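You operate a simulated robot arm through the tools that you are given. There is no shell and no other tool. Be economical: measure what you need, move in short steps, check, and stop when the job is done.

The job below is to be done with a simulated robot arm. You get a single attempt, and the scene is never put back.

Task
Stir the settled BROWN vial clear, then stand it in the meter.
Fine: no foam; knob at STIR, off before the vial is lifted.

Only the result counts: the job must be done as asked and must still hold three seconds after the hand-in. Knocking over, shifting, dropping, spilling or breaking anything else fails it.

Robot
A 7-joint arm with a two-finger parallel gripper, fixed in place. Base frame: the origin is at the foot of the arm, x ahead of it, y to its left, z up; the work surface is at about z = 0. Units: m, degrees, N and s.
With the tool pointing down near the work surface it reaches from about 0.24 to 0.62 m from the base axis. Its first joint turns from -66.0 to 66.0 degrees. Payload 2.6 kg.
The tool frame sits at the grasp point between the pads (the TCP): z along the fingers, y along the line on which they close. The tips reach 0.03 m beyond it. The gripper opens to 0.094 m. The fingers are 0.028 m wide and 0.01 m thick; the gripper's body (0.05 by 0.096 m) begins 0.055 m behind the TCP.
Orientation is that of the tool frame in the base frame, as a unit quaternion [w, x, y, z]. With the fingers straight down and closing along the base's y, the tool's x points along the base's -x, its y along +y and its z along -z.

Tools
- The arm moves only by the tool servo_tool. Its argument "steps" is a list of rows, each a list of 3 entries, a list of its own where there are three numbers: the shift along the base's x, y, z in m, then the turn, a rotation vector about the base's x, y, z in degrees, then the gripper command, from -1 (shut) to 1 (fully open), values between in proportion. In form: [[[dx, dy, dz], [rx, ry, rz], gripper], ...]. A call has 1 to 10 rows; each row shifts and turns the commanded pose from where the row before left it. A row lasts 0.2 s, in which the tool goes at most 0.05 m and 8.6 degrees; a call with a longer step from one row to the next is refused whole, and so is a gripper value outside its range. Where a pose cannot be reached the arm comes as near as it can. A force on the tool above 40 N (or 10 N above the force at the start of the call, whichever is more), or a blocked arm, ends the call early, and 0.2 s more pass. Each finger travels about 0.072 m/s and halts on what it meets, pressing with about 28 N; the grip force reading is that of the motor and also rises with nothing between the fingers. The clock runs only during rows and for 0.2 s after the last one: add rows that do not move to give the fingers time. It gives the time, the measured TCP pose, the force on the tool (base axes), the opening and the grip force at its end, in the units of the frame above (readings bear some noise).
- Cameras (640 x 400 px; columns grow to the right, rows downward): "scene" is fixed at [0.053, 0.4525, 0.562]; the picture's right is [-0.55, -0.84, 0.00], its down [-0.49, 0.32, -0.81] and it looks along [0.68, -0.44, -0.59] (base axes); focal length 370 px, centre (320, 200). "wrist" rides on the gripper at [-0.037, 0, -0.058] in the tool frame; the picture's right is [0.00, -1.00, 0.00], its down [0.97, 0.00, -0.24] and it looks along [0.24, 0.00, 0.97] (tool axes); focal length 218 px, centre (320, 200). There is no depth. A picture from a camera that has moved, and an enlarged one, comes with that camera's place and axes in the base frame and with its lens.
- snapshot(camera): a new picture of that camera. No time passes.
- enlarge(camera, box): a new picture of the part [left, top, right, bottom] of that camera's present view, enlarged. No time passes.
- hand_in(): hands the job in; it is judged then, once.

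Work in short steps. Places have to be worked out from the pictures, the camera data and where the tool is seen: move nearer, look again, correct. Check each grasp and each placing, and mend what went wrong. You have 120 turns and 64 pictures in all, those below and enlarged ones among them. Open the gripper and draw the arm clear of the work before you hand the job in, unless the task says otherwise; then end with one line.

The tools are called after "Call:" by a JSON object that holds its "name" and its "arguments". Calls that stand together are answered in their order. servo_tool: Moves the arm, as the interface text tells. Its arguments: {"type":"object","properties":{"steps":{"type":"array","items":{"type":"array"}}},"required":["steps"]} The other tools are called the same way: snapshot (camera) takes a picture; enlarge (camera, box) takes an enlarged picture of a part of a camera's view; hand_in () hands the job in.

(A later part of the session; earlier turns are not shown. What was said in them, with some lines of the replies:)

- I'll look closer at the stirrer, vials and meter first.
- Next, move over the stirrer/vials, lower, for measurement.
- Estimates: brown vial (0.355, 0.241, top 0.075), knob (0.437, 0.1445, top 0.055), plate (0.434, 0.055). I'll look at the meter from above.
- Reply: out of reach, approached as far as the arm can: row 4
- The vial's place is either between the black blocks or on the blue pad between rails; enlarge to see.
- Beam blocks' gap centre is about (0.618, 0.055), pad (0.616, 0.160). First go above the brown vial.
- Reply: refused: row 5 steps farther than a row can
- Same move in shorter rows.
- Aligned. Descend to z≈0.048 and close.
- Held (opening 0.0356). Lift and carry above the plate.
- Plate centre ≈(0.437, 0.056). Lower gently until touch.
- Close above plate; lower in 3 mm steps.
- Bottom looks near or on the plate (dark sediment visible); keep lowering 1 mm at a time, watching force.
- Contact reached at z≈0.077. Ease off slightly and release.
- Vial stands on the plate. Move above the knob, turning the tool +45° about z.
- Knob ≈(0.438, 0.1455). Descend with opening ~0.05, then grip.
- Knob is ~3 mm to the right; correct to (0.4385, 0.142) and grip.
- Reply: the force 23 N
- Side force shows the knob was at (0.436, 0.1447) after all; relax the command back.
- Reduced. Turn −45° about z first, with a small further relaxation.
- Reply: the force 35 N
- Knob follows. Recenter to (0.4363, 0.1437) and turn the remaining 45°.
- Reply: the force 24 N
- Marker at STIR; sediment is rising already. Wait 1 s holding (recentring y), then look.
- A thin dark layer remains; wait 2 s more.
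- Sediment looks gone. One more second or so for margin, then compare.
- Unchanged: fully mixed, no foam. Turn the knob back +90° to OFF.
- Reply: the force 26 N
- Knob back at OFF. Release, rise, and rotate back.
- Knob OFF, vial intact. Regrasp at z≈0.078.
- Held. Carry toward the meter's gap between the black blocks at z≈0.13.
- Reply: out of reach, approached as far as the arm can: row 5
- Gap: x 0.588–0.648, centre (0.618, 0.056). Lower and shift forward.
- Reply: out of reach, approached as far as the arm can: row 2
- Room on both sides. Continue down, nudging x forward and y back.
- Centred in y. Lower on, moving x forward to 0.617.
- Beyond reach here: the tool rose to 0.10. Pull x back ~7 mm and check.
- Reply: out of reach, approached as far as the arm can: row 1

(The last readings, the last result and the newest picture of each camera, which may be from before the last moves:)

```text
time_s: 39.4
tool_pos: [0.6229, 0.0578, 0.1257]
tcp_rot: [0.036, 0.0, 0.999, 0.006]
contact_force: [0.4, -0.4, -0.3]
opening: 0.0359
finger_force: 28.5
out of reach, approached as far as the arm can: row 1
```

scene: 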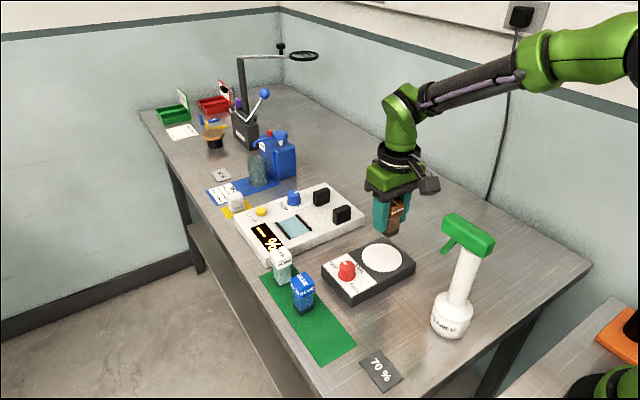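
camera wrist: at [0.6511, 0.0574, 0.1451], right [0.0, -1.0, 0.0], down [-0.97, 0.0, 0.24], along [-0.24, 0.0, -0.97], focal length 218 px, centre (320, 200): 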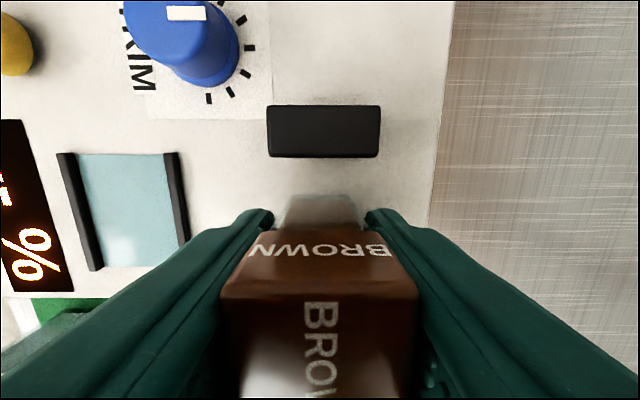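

It keeps rising; retreat x by 2 cm to regain a well-conditioned pose.

Call:
{"name": "servo_tool", "arguments": {"steps": [[[-0.02, 0, 0], [0, 0, 0], -1], [[0, 0, 0], [0, 0, 0], -1]]}}

Call:
{"name": "snapshot", "arguments": {"camera": "scene"}}

```text
time_s: 40.0
tool_pos: [0.6214, 0.0586, 0.1278]
tcp_rot: [0.035, 0.0, 0.999, 0.005]
contact_force: [-0.4, 0.4, -0.2]
opening: 0.0355
finger_force: 28.0
out of reach, approached as far as the arm can: row 1
```

```text
22 pictures are left
```

scene: 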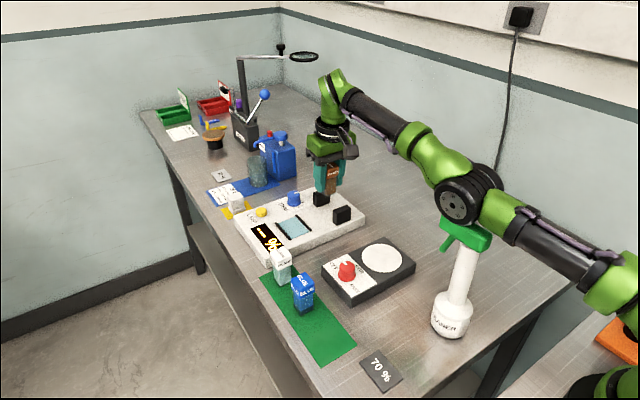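

The elbow is low, near the cleaner bottle head. Inspect that closely before moving.

Call:
{"name": "enlarge", "arguments": {"camera": "scene", "box": [400, 140, 560, 350]}}

```text
1.90 times, centred on (480, 245) of scene
camera zoom: at [0.0519, 0.4524, 0.5623], right [-0.55, -0.84, 0.0], down [-0.49, 0.32, -0.81], along [0.68, -0.44, -0.59], focal length 704 px, centre (15, 114)
```

zoom: 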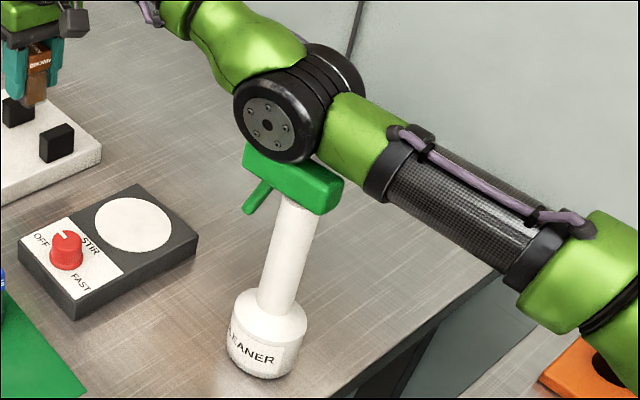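

The elbow is on or just above the bottle head; stretching straight-down at this reach is bad. I'll back off up-and-in to raise the elbow, and later regrasp with a tilted tool (fingers pointing forward) so the arm is less stretched.

Call:
{"name": "servo_tool", "arguments": {"steps": [[[-0.03, 0, 0.02], [0, 0, 0], -1], [[0, 0, 0], [0, 0, 0], -1]]}}

Call:
{"name": "enlarge", "arguments": {"camera": "scene", "box": [270, 140, 560, 350]}}

```text
time_s: 40.6
tool_pos: [0.6152, 0.0622, 0.1297]
tcp_rot: [0.019, 0.0, 1.0, 0.002]
contact_force: [0.0, -0.6, -0.8]
opening: 0.0356
finger_force: 27.8
out of reach, approached as far as the arm can: row 1
```

```text
1.90 times, centred on (415, 245) of scene
camera zoom: at [0.0521, 0.4524, 0.5622], right [-0.55, -0.84, 0.0], down [-0.49, 0.32, -0.81], along [0.68, -0.44, -0.59], focal length 704 px, centre (139, 114)
```

zoom: 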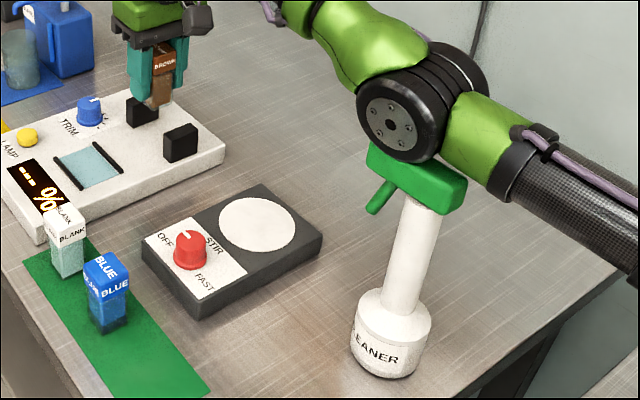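

It is creeping back; continue retreating upward.

Call:
{"name": "servo_tool", "arguments": {"steps": [[[-0.02, 0, 0.02], [0, 0, 0], -1], [[-0.02, 0, 0.01], [0, 0, 0], -1], [[0, 0, 0], [0, 0, 0], -1]]}}

Call:
{"name": "enlarge", "arguments": {"camera": "scene", "box": [270, 110, 560, 350]}}

```text
time_s: 41.4
tool_pos: [0.6034, 0.0651, 0.1405]
tcp_rot: [-0.002, 0.001, 1.0, -0.001]
contact_force: [-0.5, 0.1, -0.6]
opening: 0.0354
finger_force: 28.5
out of reach, approached as far as the arm can: row 1, 2
```

```text
1.67 times, centred on (415, 230) of scene
camera zoom: at [0.053, 0.4525, 0.562], right [-0.55, -0.84, 0.0], down [-0.49, 0.32, -0.81], along [0.68, -0.44, -0.59], focal length 616 px, centre (162, 150)
```

zoom: 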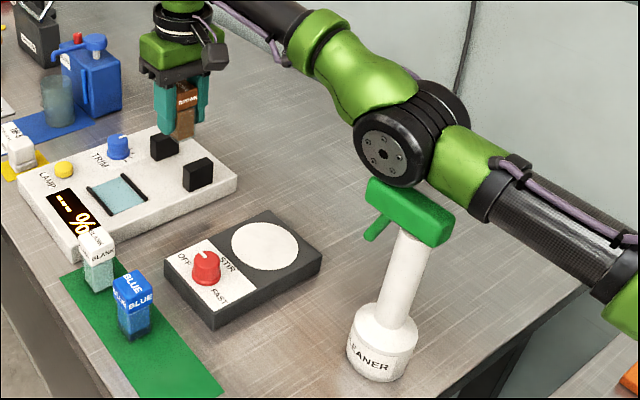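

Clear now. Continue back to above open table at about (0.50, −0.06).

Call:
{"name": "servo_tool", "arguments": {"steps": [[[-0.03, -0.01, 0.02], [0, 0, 0], -1], [[-0.03, -0.03, 0.01], [0, 0, 0], -1], [[-0.03, -0.03, 0], [0, 0, 0], -1], [[-0.013, -0.03, 0], [0, 0, 0], -1], [[0, -0.025, 0], [0, 0, 0], -1], [[0, 0, 0], [0, 0, 0], -1]]}}

Call:
{"name": "snapshot", "arguments": {"camera": "scene"}}

```text
time_s: 42.8
tool_pos: [0.595, -0.0541, 0.1915]
tcp_rot: [0.001, 0.0, 1.0, 0.0]
contact_force: [-0.3, 0.6, 0.6]
opening: 0.0353
finger_force: 27.9
out of reach, approached as far as the arm can: row 1, 2, 3, 4
```

```text
18 pictures are left
```

scene: 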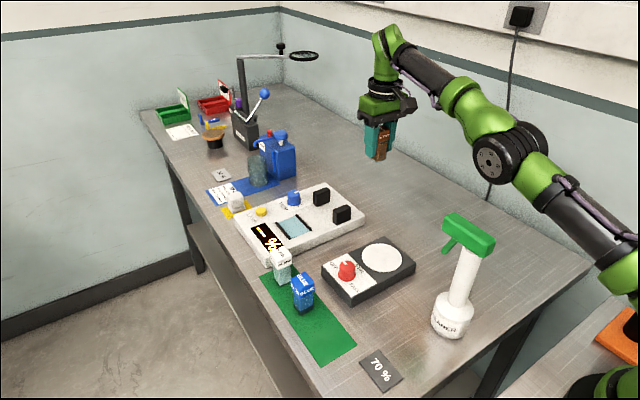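

Bottle undisturbed at its original place. Continue to x≈0.50.

Call:
{"name": "servo_tool", "arguments": {"steps": [[[-0.03, 0, -0.01], [0, 0, 0], -1], [[-0.03, -0.003, -0.01], [0, 0, 0], -1], [[-0.03, -0.003, -0.01], [0, 0, 0], -1], [[0, 0, 0], [0, 0, 0], -1]]}}

```text
time_s: 43.8
tool_pos: [0.5051, -0.0613, 0.1621]
tcp_rot: [0.001, 0.0, 1.0, 0.0]
contact_force: [0.1, 0.6, -1.7]
opening: 0.0357
finger_force: 27.6
```

Lower the vial to the table.

Call:
{"name": "servo_tool", "arguments": {"steps": [[[0, 0, -0.035], [0, 0, 0], -1], [[0, 0, -0.035], [0, 0, 0], -1], [[0, 0, -0.035], [0, 0, 0], -1], [[0, 0, -0.006], [0, 0, 0], -1], [[0, 0, 0], [0, 0, 0], -1]]}}

Call:
{"name": "servo_tool", "arguments": {"steps": [[[0, 0, -0.002], [0, 0, 0], -1], [[0, 0, -0.002], [0, 0, 0], -1], [[0, 0, 0], [0, 0, 0], -1]]}}

```text
time_s: 45.0
tool_pos: [0.5041, -0.062, 0.0487]
tcp_rot: [0.0, 0.0, 1.0, 0.0]
contact_force: [-0.4, 0.8, 0.6]
opening: 0.0354
finger_force: 27.8
```

```text
time_s: 45.8
tool_pos: [0.5047, -0.0616, 0.0445]
tcp_rot: [0.0, -0.001, 1.0, 0.0]
contact_force: [0.0, 0.3, -1.3]
opening: 0.0357
finger_force: 28.3
```

Call:
{"name": "servo_tool", "arguments": {"steps": [[[0, 0, -0.0012], [0, 0, 0], -1], [[0, 0, 0], [0, 0, 0], -1]]}}

Call:
{"name": "enlarge", "arguments": {"camera": "scene", "box": [340, 130, 440, 220]}}

```text
time_s: 46.4
tool_pos: [0.505, -0.062, 0.0443]
tcp_rot: [0.0, 0.0, 1.0, 0.0]
contact_force: [-1.7, -0.5, 6.7]
opening: 0.0355
finger_force: 28.3
```

```text
4.44 times, centred on (390, 175) of scene
camera zoom: at [0.0529, 0.4526, 0.562], right [-0.55, -0.84, 0.0], down [-0.49, 0.32, -0.81], along [0.68, -0.44, -0.59], focal length 1644 px, centre (9, 311)
```

zoom: 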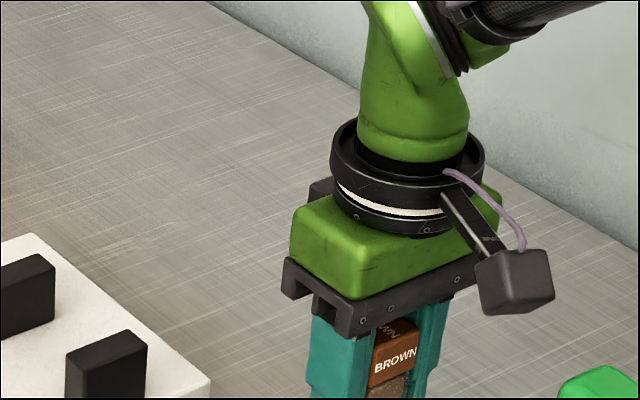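

Touching table (bottom is 0.044 below TCP). Release, then tilt the tool −20° about y around the vial, raised 5 mm.

Call:
{"name": "servo_tool", "arguments": {"steps": [[[0, 0, 0.0007], [0, 0, 0], 0.2], [[0, 0, 0], [0, 0, 0], 0.3], [[0, 0, 0.005], [0, 0, 0], 0.35], [[0, 0, 0], [0, -7, 0], 0.35], [[0, 0, 0], [0, -7, 0], 0.35], [[0, 0, 0], [0, -6, 0], 0.35], [[0, 0, 0], [0, 0, 0], 0.35]]}}

Call:
{"name": "enlarge", "arguments": {"camera": "scene", "box": [340, 110, 480, 220]}}

Call:
{"name": "snapshot", "arguments": {"camera": "wrist"}}

```text
time_s: 48.0
tool_pos: [0.5051, -0.0622, 0.0517]
tcp_rot: [0.175, 0.0, 0.985, 0.0]
contact_force: [-0.8, -1.0, 0.2]
opening: 0.0635
finger_force: 0.0
```

```text
3.64 times, centred on (410, 165) of scene
camera zoom: at [0.053, 0.4525, 0.562], right [-0.55, -0.84, 0.0], down [-0.49, 0.32, -0.81], along [0.68, -0.44, -0.59], focal length 1345 px, centre (-7, 327)
```

zoom: 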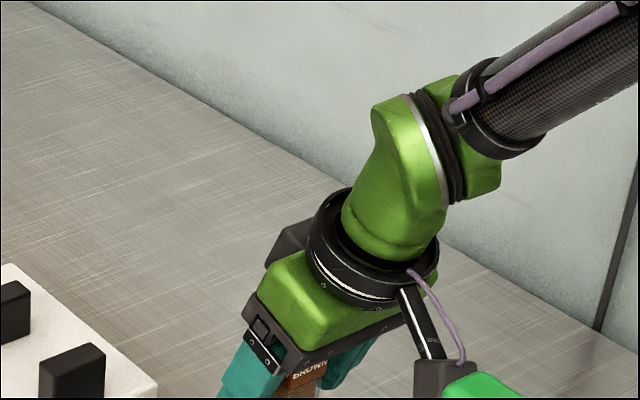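

```text
15 pictures are left
camera wrist: at [0.5191, -0.0605, 0.1183], right [0.0, -1.0, 0.0], down [-0.99, 0.0, -0.11], along [0.11, 0.0, -0.99], focal length 218 px, centre (320, 200)
```

wrist: 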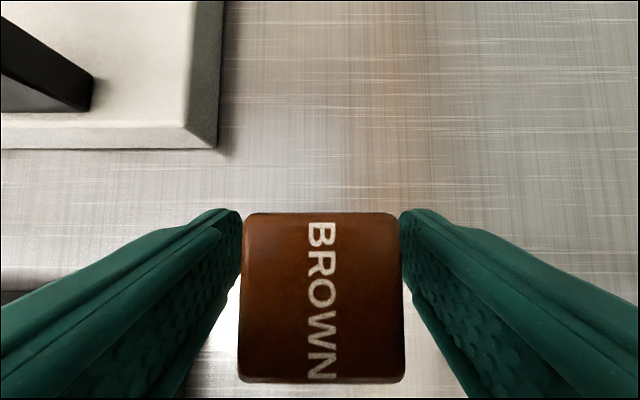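

Vial stands centred between tilted fingers. Close and lift.

Call:
{"name": "servo_tool", "arguments": {"steps": [[[0, 0, 0], [0, 0, 0], -1], [[0, 0, 0], [0, 0, 0], -1], [[0, 0, 0], [0, 0, 0], -1], [[0, 0, 0], [0, 0, 0], -1]]}}

Call:
{"name": "servo_tool", "arguments": {"steps": [[[0, 0, 0.03], [0, 0, 0], -1], [[0, 0, 0.03], [0, 0, 0], -1], [[0, 0.0, 0.03], [0, 0, 0], -1], [[0.02, 0.03, 0], [0, 0, 0], -1], [[0.02, 0.03, 0], [0, 0, 0], -1], [[0.02, 0.03, 0], [0, 0, 0], -1], [[0.02, 0.027, 0], [0, 0, 0], -1], [[0.02, 0, 0], [0, 0, 0], -1], [[0, 0, 0], [0, 0, 0], -1]]}}

Call:
{"name": "snapshot", "arguments": {"camera": "scene"}}

```text
time_s: 49.0
tool_pos: [0.505, -0.0626, 0.0497]
tcp_rot: [0.174, 0.001, 0.985, 0.001]
contact_force: [-0.2, 0.2, -0.2]
opening: 0.0359
finger_force: 28.2
```

```text
time_s: 51.0
tool_pos: [0.6025, 0.0558, 0.1405]
tcp_rot: [0.174, 0.0, 0.985, 0.0]
contact_force: [-0.1, 0.6, -0.1]
opening: 0.0356
finger_force: 27.9
```

```text
14 pictures are left
```

scene: 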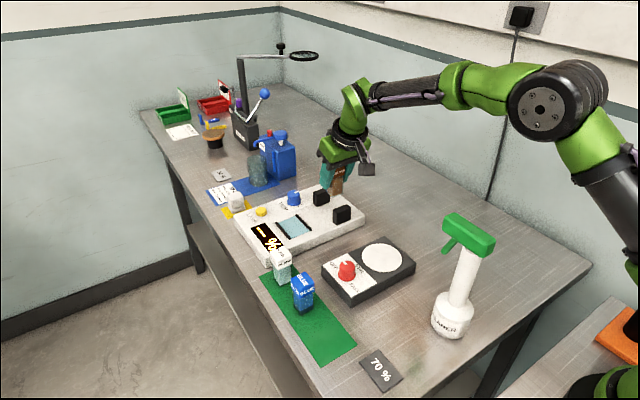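

Much better elbow clearance. Move to x≈0.618 and lower to 0.095.

Call:
{"name": "servo_tool", "arguments": {"steps": [[[0.0155, 0, 0], [0, 0, 0], -1], [[0, 0, -0.02], [0, 0, 0], -1], [[0, 0, -0.02], [0, 0, 0], -1], [[0, 0, 0], [0, 0, 0], -1]]}}

Call:
{"name": "enlarge", "arguments": {"camera": "scene", "box": [270, 140, 390, 230]}}

Call:
{"name": "snapshot", "arguments": {"camera": "wrist"}}

```text
time_s: 52.0
tool_pos: [0.6186, 0.0558, 0.1003]
tcp_rot: [0.174, 0.0, 0.985, 0.0]
contact_force: [-0.2, 0.3, 0.4]
opening: 0.0358
finger_force: 27.7
```

```text
4.44 times, centred on (330, 185) of scene
camera zoom: at [0.053, 0.4526, 0.562], right [-0.55, -0.84, 0.0], down [-0.49, 0.32, -0.81], along [0.68, -0.44, -0.59], focal length 1644 px, centre (276, 267)
```

zoom: 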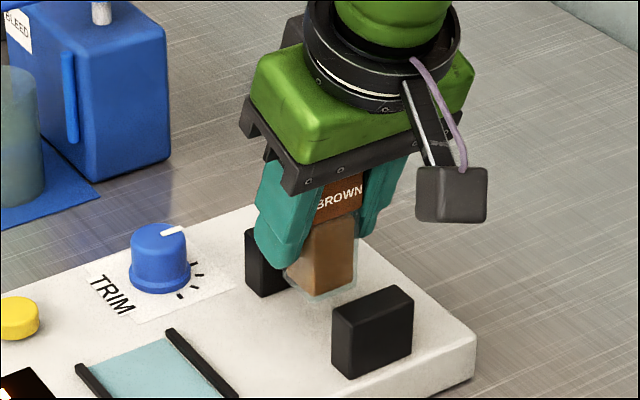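

```text
12 pictures are left
camera wrist: at [0.6339, 0.0571, 0.1682], right [0.0, -1.0, 0.0], down [-0.99, 0.0, -0.11], along [0.11, 0.0, -0.99], focal length 218 px, centre (320, 200)
```

wrist: 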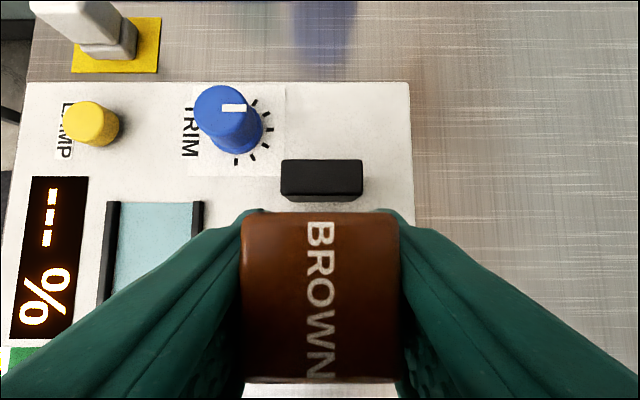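

Good. Lower to the meter top gradually.

Call:
{"name": "servo_tool", "arguments": {"steps": [[[-0.002, 0, -0.008], [0, 0, 0], -1], [[0, 0, -0.008], [0, 0, 0], -1], [[0, 0, 0], [0, 0, 0], -1]]}}

Call:
{"name": "servo_tool", "arguments": {"steps": [[[0, 0, -0.0015], [0, 0, 0], -1], [[0, 0, -0.0015], [0, 0, 0], -1], [[0, 0, 0], [0, 0, 0], -1]]}}

```text
time_s: 52.8
tool_pos: [0.6182, 0.054, 0.0852]
tcp_rot: [0.174, 0.0, 0.985, 0.0]
contact_force: [0.3, -0.2, -0.5]
opening: 0.0357
finger_force: 28.0
```

```text
time_s: 53.6
tool_pos: [0.6172, 0.0553, 0.0817]
tcp_rot: [0.173, 0.0, 0.985, 0.0]
contact_force: [-0.2, -0.1, -0.6]
opening: 0.0357
finger_force: 27.5
```

Call:
{"name": "servo_tool", "arguments": {"steps": [[[0, 0, -0.0015], [0, 0, 0], -1], [[0, 0, 0], [0, 0, 0], -1]]}}

Call:
{"name": "servo_tool", "arguments": {"steps": [[[0, 0, -0.0015], [0, 0, 0], -1], [[0, 0, 0], [0, 0, 0], -1]]}}

```text
time_s: 54.2
tool_pos: [0.6201, 0.0556, 0.0803]
tcp_rot: [0.175, 0.0, 0.985, 0.0]
contact_force: [-1.1, -0.2, 2.4]
opening: 0.0356
finger_force: 27.8
```

```text
time_s: 54.8
tool_pos: [0.6196, 0.0545, 0.0812]
tcp_rot: [0.175, 0.001, 0.984, 0.0]
contact_force: [-2.4, 0.9, 12.0]
opening: 0.0356
finger_force: 28.3
```

Contact at about 0.081. Check the display and the vial before releasing.

Call:
{"name": "enlarge", "arguments": {"camera": "scene", "box": [230, 150, 390, 270]}}

```text
3.33 times, centred on (310, 210) of scene
camera zoom: at [0.0529, 0.4525, 0.562], right [-0.55, -0.84, 0.0], down [-0.49, 0.32, -0.81], along [0.68, -0.44, -0.59], focal length 1233 px, centre (353, 167)
```

zoom: 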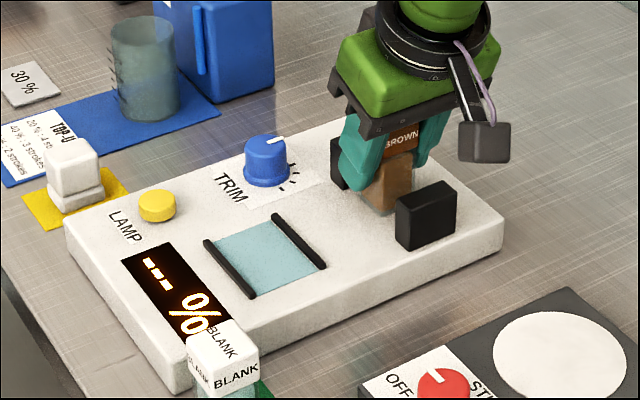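

Release and see whether the reading changes.

Call:
{"name": "servo_tool", "arguments": {"steps": [[[0, 0, 0.001], [0, 0, 0], -1], [[0, 0, 0], [0, 0, 0], 0.1], [[0, 0, 0], [0, 0, 0], 0.3], [[0, 0, 0], [0, 0, 0], 0.3], [[0, 0, 0], [0, 0, 0], 0.3]]}}

Call:
{"name": "enlarge", "arguments": {"camera": "scene", "box": [230, 150, 390, 270]}}

```text
time_s: 56.0
tool_pos: [0.6179, 0.0556, 0.0791]
tcp_rot: [0.173, 0.0, 0.985, 0.001]
contact_force: [0.0, 0.0, 0.3]
opening: 0.061
finger_force: 0.0
```

```text
3.33 times, centred on (310, 210) of scene
camera zoom: at [0.053, 0.4525, 0.562], right [-0.55, -0.84, 0.0], down [-0.49, 0.32, -0.81], along [0.68, -0.44, -0.59], focal length 1233 px, centre (353, 167)
```

zoom: 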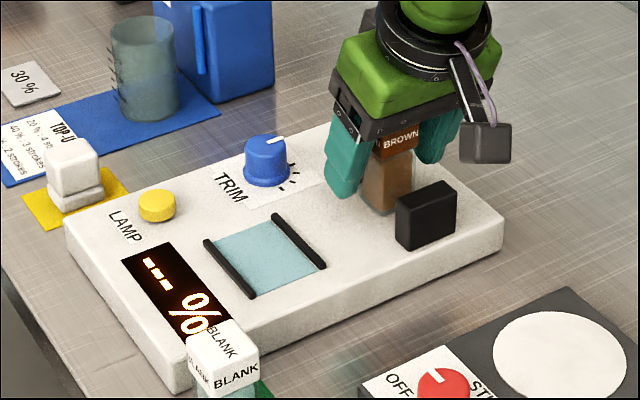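

Vial is standing between the blocks, display still blank. Withdraw upward and look again.

Call:
{"name": "servo_tool", "arguments": {"steps": [[[0, 0, 0.02], [0, 0, 0], 0.35], [[0, 0, 0.03], [0, 0, 0], 0.35], [[0, 0, 0.03], [0, 0, 0], 0.35], [[-0.01, 0, 0.02], [0, 0, 0], 0.35], [[-0.03, 0, 0.01], [0, 0, 0], 0.35], [[0, 0, 0], [0, 0, 0], 0.35]]}}

Call:
{"name": "snapshot", "arguments": {"camera": "wrist"}}

Call:
{"name": "enlarge", "arguments": {"camera": "scene", "box": [230, 150, 390, 270]}}

```text
time_s: 57.4
tool_pos: [0.5793, 0.0575, 0.1904]
tcp_rot: [0.174, 0.0, 0.985, 0.0]
contact_force: [0.0, 0.0, 0.0]
opening: 0.0633
finger_force: 0.1
```

```text
9 pictures are left
camera wrist: at [0.5936, 0.0581, 0.2582], right [0.0, -1.0, 0.0], down [-0.99, 0.0, -0.11], along [0.11, 0.0, -0.99], focal length 218 px, centre (320, 200)
```

wrist: 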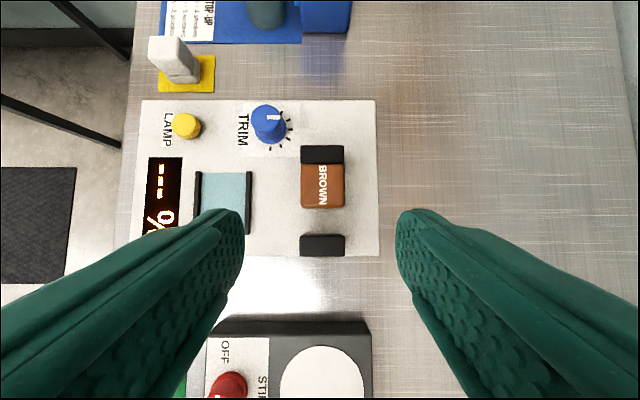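

```text
3.33 times, centred on (310, 210) of scene
camera zoom: at [0.053, 0.4525, 0.562], right [-0.55, -0.84, 0.0], down [-0.49, 0.32, -0.81], along [0.68, -0.44, -0.59], focal length 1233 px, centre (353, 167)
```

zoom: 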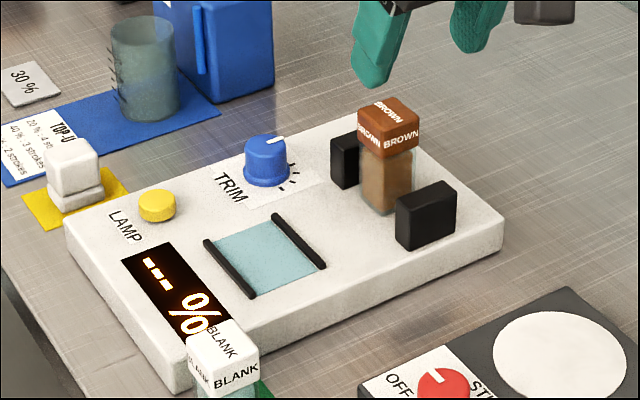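

Vial stands fine between the blocks (about 4 mm forward of centre). To settle whether the blue pad is instead the sample place, I'll regrasp and test the display there.

Call:
{"name": "servo_tool", "arguments": {"steps": [[[0.03, -0.001, -0.01], [0, 0, 0], 0.35], [[0.01, 0, -0.02], [0, 0, 0], 0.35], [[0, 0, -0.03], [0, 0, 0], 0.35], [[0, 0, -0.03], [0, 0, 0], 0.35], [[0, 0, -0.018], [0, 0, 0], 0.35], [[0, 0, 0], [0, 0, 0], 0.35]]}}

Call:
{"name": "servo_tool", "arguments": {"steps": [[[0, 0, 0], [0, 0, 0], -1], [[0, 0, 0], [0, 0, 0], -1], [[0, 0, 0], [0, 0, 0], -1], [[0, 0, 0], [0, 0, 0], -1]]}}

```text
time_s: 58.8
tool_pos: [0.6186, 0.0552, 0.0807]
tcp_rot: [0.173, 0.0, 0.985, 0.0]
contact_force: [0.1, 0.6, 0.6]
opening: 0.0634
finger_force: 0.1
```

```text
time_s: 59.8
tool_pos: [0.6184, 0.0552, 0.0813]
tcp_rot: [0.174, 0.0, 0.985, 0.0]
contact_force: [0.0, -1.3, -0.1]
opening: 0.0356
finger_force: 27.7
```

Grasped. Lift, move +0.105 in y over the pad, lower partway.

Call:
{"name": "servo_tool", "arguments": {"steps": [[[0, 0, 0.025], [0, 0, 0], -1], [[0, 0, 0.03], [0, 0, 0], -1], [[-0.004, 0.035, 0], [0, 0, 0], -1], [[0, 0.035, 0], [0, 0, 0], -1], [[0, 0.035, 0], [0, 0, 0], -1], [[0, 0, -0.025], [0, 0, 0], -1], [[0, 0, -0.02], [0, 0, 0], -1], [[0, 0, 0], [0, 0, 0], -1]]}}

Call:
{"name": "snapshot", "arguments": {"camera": "scene"}}

```text
time_s: 61.6
tool_pos: [0.6135, 0.1588, 0.0928]
tcp_rot: [0.174, 0.001, 0.985, 0.0]
contact_force: [0.1, 0.4, -0.3]
opening: 0.0356
finger_force: 28.1
```

```text
7 pictures are left
```

scene: 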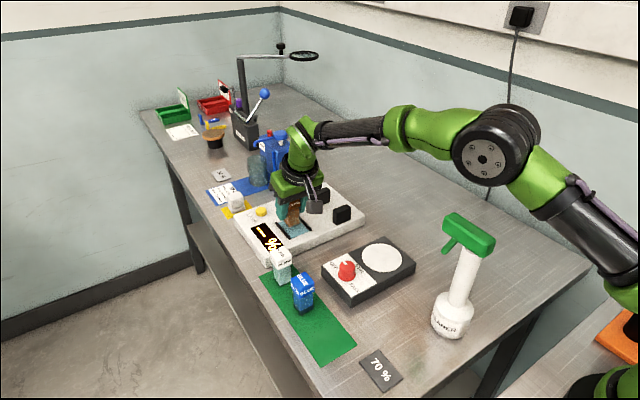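

Over the pad and clear. Lower slowly.

Call:
{"name": "servo_tool", "arguments": {"steps": [[[0, 0, -0.006], [0, 0, 0], -1], [[0, 0, -0.003], [0, 0, 0], -1], [[0, 0, 0], [0, 0, 0], -1]]}}

Call:
{"name": "servo_tool", "arguments": {"steps": [[[0, 0, -0.0015], [0, 0, 0], -1], [[0, 0, -0.0015], [0, 0, 0], -1], [[0, 0, 0], [0, 0, 0], -1]]}}

Call:
{"name": "enlarge", "arguments": {"camera": "scene", "box": [230, 150, 390, 270]}}

```text
time_s: 62.4
tool_pos: [0.6132, 0.1601, 0.0832]
tcp_rot: [0.174, 0.0, 0.985, 0.0]
contact_force: [-0.1, -0.5, -1.2]
opening: 0.0357
finger_force: 27.7
```

```text
time_s: 63.2
tool_pos: [0.614, 0.1578, 0.0816]
tcp_rot: [0.177, 0.0, 0.984, 0.001]
contact_force: [-1.7, -0.7, 18.0]
opening: 0.0356
finger_force: 28.1
```

```text
3.33 times, centred on (310, 210) of scene
camera zoom: at [0.0528, 0.4525, 0.562], right [-0.55, -0.84, 0.0], down [-0.49, 0.32, -0.81], along [0.68, -0.44, -0.59], focal length 1233 px, centre (353, 167)
```

zoom: 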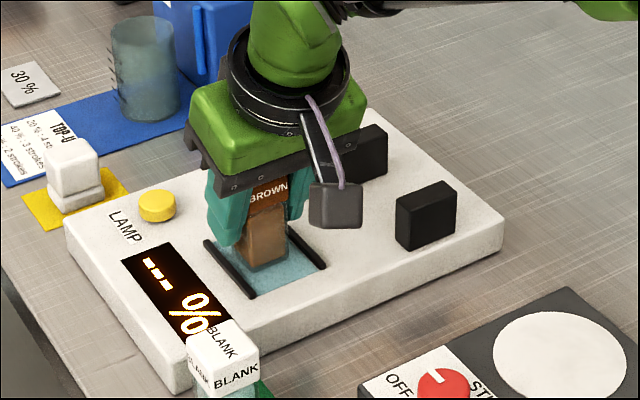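

Solid surface; release briefly to check the display.

Call:
{"name": "servo_tool", "arguments": {"steps": [[[0, 0, 0.002], [0, 0, 0], -1], [[0, 0, 0], [0, 0, 0], 0], [[0, 0, 0], [0, 0, 0], 0.15], [[0, 0, 0], [0, 0, 0], 0.15], [[0, 0, 0], [0, 0, 0], 0.15]]}}

Call:
{"name": "enlarge", "arguments": {"camera": "scene", "box": [240, 170, 350, 260]}}

```text
time_s: 64.4
tool_pos: [0.6139, 0.1585, 0.082]
tcp_rot: [0.174, -0.001, 0.985, 0.001]
contact_force: [-0.4, -0.7, -1.2]
opening: 0.054
finger_force: 0.1
```

```text
4.44 times, centred on (295, 215) of scene
camera zoom: at [0.053, 0.4525, 0.562], right [-0.55, -0.84, 0.0], down [-0.49, 0.32, -0.81], along [0.68, -0.44, -0.59], focal length 1644 px, centre (431, 133)
```

zoom: 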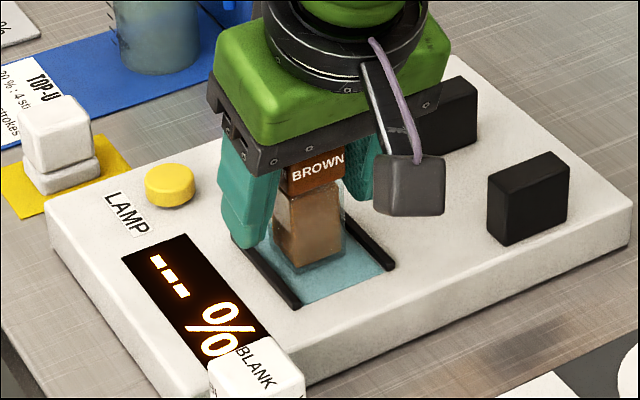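

No reading either way, so the meter just needs its lamp. The physical layout (two opposed blocks = light source and detector) makes the gap the sample place; carry the vial back there, centred.

Call:
{"name": "servo_tool", "arguments": {"steps": [[[0, 0, 0], [0, 0, 0], -1], [[0, 0, 0], [0, 0, 0], -1], [[0, 0, 0], [0, 0, 0], -1], [[0, 0, 0.025], [0, 0, 0], -1], [[0, 0, 0.03], [0, 0, 0], -1], [[0, -0.035, 0], [0, 0, 0], -1], [[0, -0.035, 0], [0, 0, 0], -1], [[0.0005, -0.0335, 0], [0, 0, 0], -1], [[0, 0, 0], [0, 0, 0], -1]]}}

Call:
{"name": "servo_tool", "arguments": {"steps": [[[0, 0, -0.025], [0, 0, 0], -1], [[0, 0, -0.02], [0, 0, 0], -1], [[0, 0, -0.005], [0, 0, 0], -1], [[0, 0, 0], [0, 0, 0], -1]]}}

```text
time_s: 66.4
tool_pos: [0.613, 0.0537, 0.1355]
tcp_rot: [0.174, 0.0, 0.985, 0.0]
contact_force: [0.1, 0.6, -0.5]
opening: 0.0355
finger_force: 27.9
```

```text
time_s: 67.4
tool_pos: [0.6137, 0.055, 0.0844]
tcp_rot: [0.174, 0.0, 0.985, 0.0]
contact_force: [0.3, 0.5, -0.1]
opening: 0.0356
finger_force: 27.9
```

Call:
{"name": "servo_tool", "arguments": {"steps": [[[0.0005, 0.0005, -0.0015], [0, 0, 0], -1], [[0, 0, -0.0015], [0, 0, 0], -1], [[0, 0, 0], [0, 0, 0], -1]]}}

Call:
{"name": "servo_tool", "arguments": {"steps": [[[0, 0, -0.001], [0, 0, 0], -1], [[0, 0, 0], [0, 0, 0], -1]]}}

```text
time_s: 68.2
tool_pos: [0.6157, 0.0567, 0.0839]
tcp_rot: [0.174, 0.0, 0.985, 0.0]
contact_force: [-0.6, 0.3, -0.8]
opening: 0.0356
finger_force: 28.1
```

```text
time_s: 68.8
tool_pos: [0.6136, 0.0566, 0.0819]
tcp_rot: [0.174, 0.0, 0.985, 0.0]
contact_force: [-0.7, 0.6, -1.4]
opening: 0.0357
finger_force: 27.8
```

Call:
{"name": "servo_tool", "arguments": {"steps": [[[0, 0, -0.0012], [0, 0, 0], -1], [[0, 0, 0], [0, 0, 0], -1]]}}

```text
time_s: 69.4
tool_pos: [0.6153, 0.0556, 0.0812]
tcp_rot: [0.174, 0.0, 0.985, 0.001]
contact_force: [0.0, 0.2, 0.2]
opening: 0.0355
finger_force: 27.0
```

Call:
{"name": "servo_tool", "arguments": {"steps": [[[0, 0, -0.0012], [0, 0, 0], -1], [[0, 0, 0], [0, 0, 0], -1]]}}

```text
time_s: 70.0
tool_pos: [0.616, 0.0575, 0.0797]
tcp_rot: [0.174, 0.0, 0.985, 0.0]
contact_force: [-1.4, -0.2, 3.4]
opening: 0.0354
finger_force: 28.4
```

Contact. Release and withdraw upward, then view from above.

Call:
{"name": "servo_tool", "arguments": {"steps": [[[0, 0, 0], [0, 0, 0], 0], [[0, 0, 0], [0, 0, 0], 0.35], [[0, 0, 0], [0, 0, 0], 0.35], [[0, 0, 0.02], [0, 0, 0], 0.35], [[0, 0, 0.03], [0, 0, 0], 0.35], [[0, 0, 0.03], [0, 0, 0], 0.35], [[-0.01, 0, 0.02], [0, 0, 0], 0.35], [[-0.03, 0, 0.01], [0, 0, 0], 0.35], [[0, 0, 0], [0, 0, 0], 0.35]]}}

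Call:
{"name": "snapshot", "arguments": {"camera": "wrist"}}

```text
time_s: 72.0
tool_pos: [0.5751, 0.0566, 0.1905]
tcp_rot: [0.174, -0.001, 0.985, 0.0]
contact_force: [1.0, -0.5, 0.2]
opening: 0.0638
finger_force: 0.1
```

```text
4 pictures are left
camera wrist: at [0.5897, 0.058, 0.2577], right [0.0, -1.0, 0.0], down [-0.99, 0.0, -0.11], along [0.11, 0.0, -0.99], focal length 218 px, centre (320, 200)
```

wrist: 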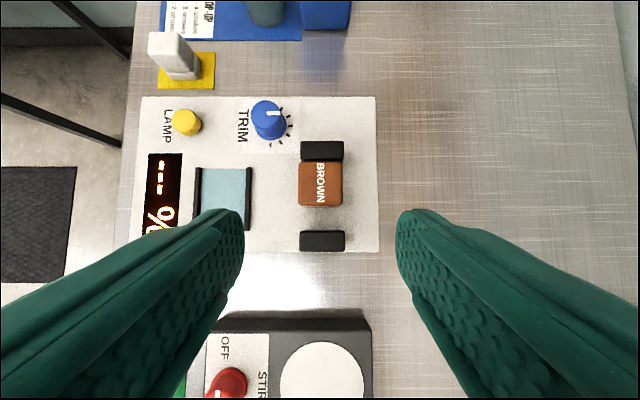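

Vial is centred between the source and detector blocks and upright. I'll leave the lamp alone, since it wasn't asked for. Draw the arm clear and make a final check.

Call:
{"name": "servo_tool", "arguments": {"steps": [[[-0.03, 0, 0.03], [0, 0, 0], 0.8], [[-0.03, 0, 0.03], [0, 7, 0], 0.8], [[-0.03, -0.01, 0.03], [0, 7, 0], 0.8], [[-0.03, -0.02, 0.01], [0, 6, 0], 0.8], [[0, 0, 0], [0, 0, 0], 0.8]]}}

Call:
{"name": "snapshot", "arguments": {"camera": "scene"}}

Call:
{"name": "enlarge", "arguments": {"camera": "scene", "box": [250, 150, 420, 290]}}

```text
time_s: 73.2
tool_pos: [0.455, 0.0278, 0.2914]
tcp_rot: [0.0, -0.001, 1.0, 0.0]
contact_force: [-0.3, -0.3, 0.3]
opening: 0.0847
finger_force: 0.1
```

```text
3 pictures are left
```

scene: 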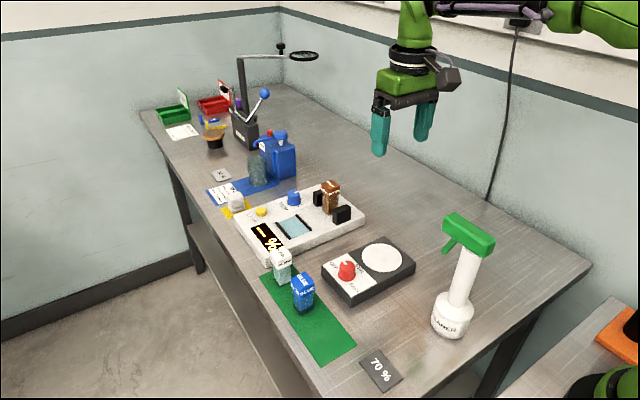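

```text
2.86 times, centred on (335, 220) of scene
camera zoom: at [0.053, 0.4525, 0.562], right [-0.55, -0.84, 0.0], down [-0.49, 0.32, -0.81], along [0.68, -0.44, -0.59], focal length 1057 px, centre (277, 143)
```

zoom: 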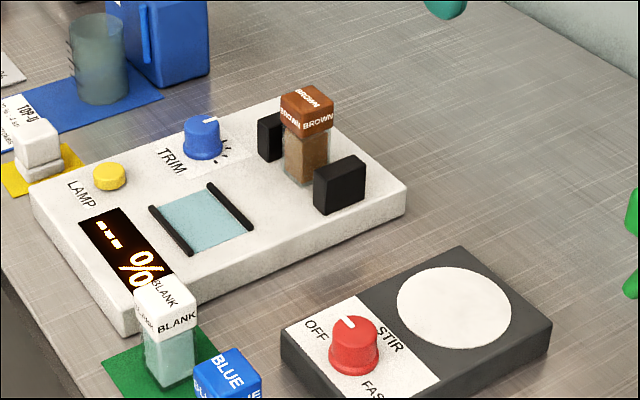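

The brown vial stands in the meter with its sediment gone and no foam, the knob is at OFF, the rest of the scene looks undisturbed, and the arm is clear. Handing in.

Call:
{"name": "hand_in", "arguments": {}}

```text
The job is handed in.
```

I stirred the brown vial at STIR until no sediment showed (no foam), turned the knob OFF before lifting it, and stood it between the meter's two black blocks; the display stayed at "--- %" both there and in a brief trial on the blue pad, so taking the gap as the vial's place is my judgement from the layout.
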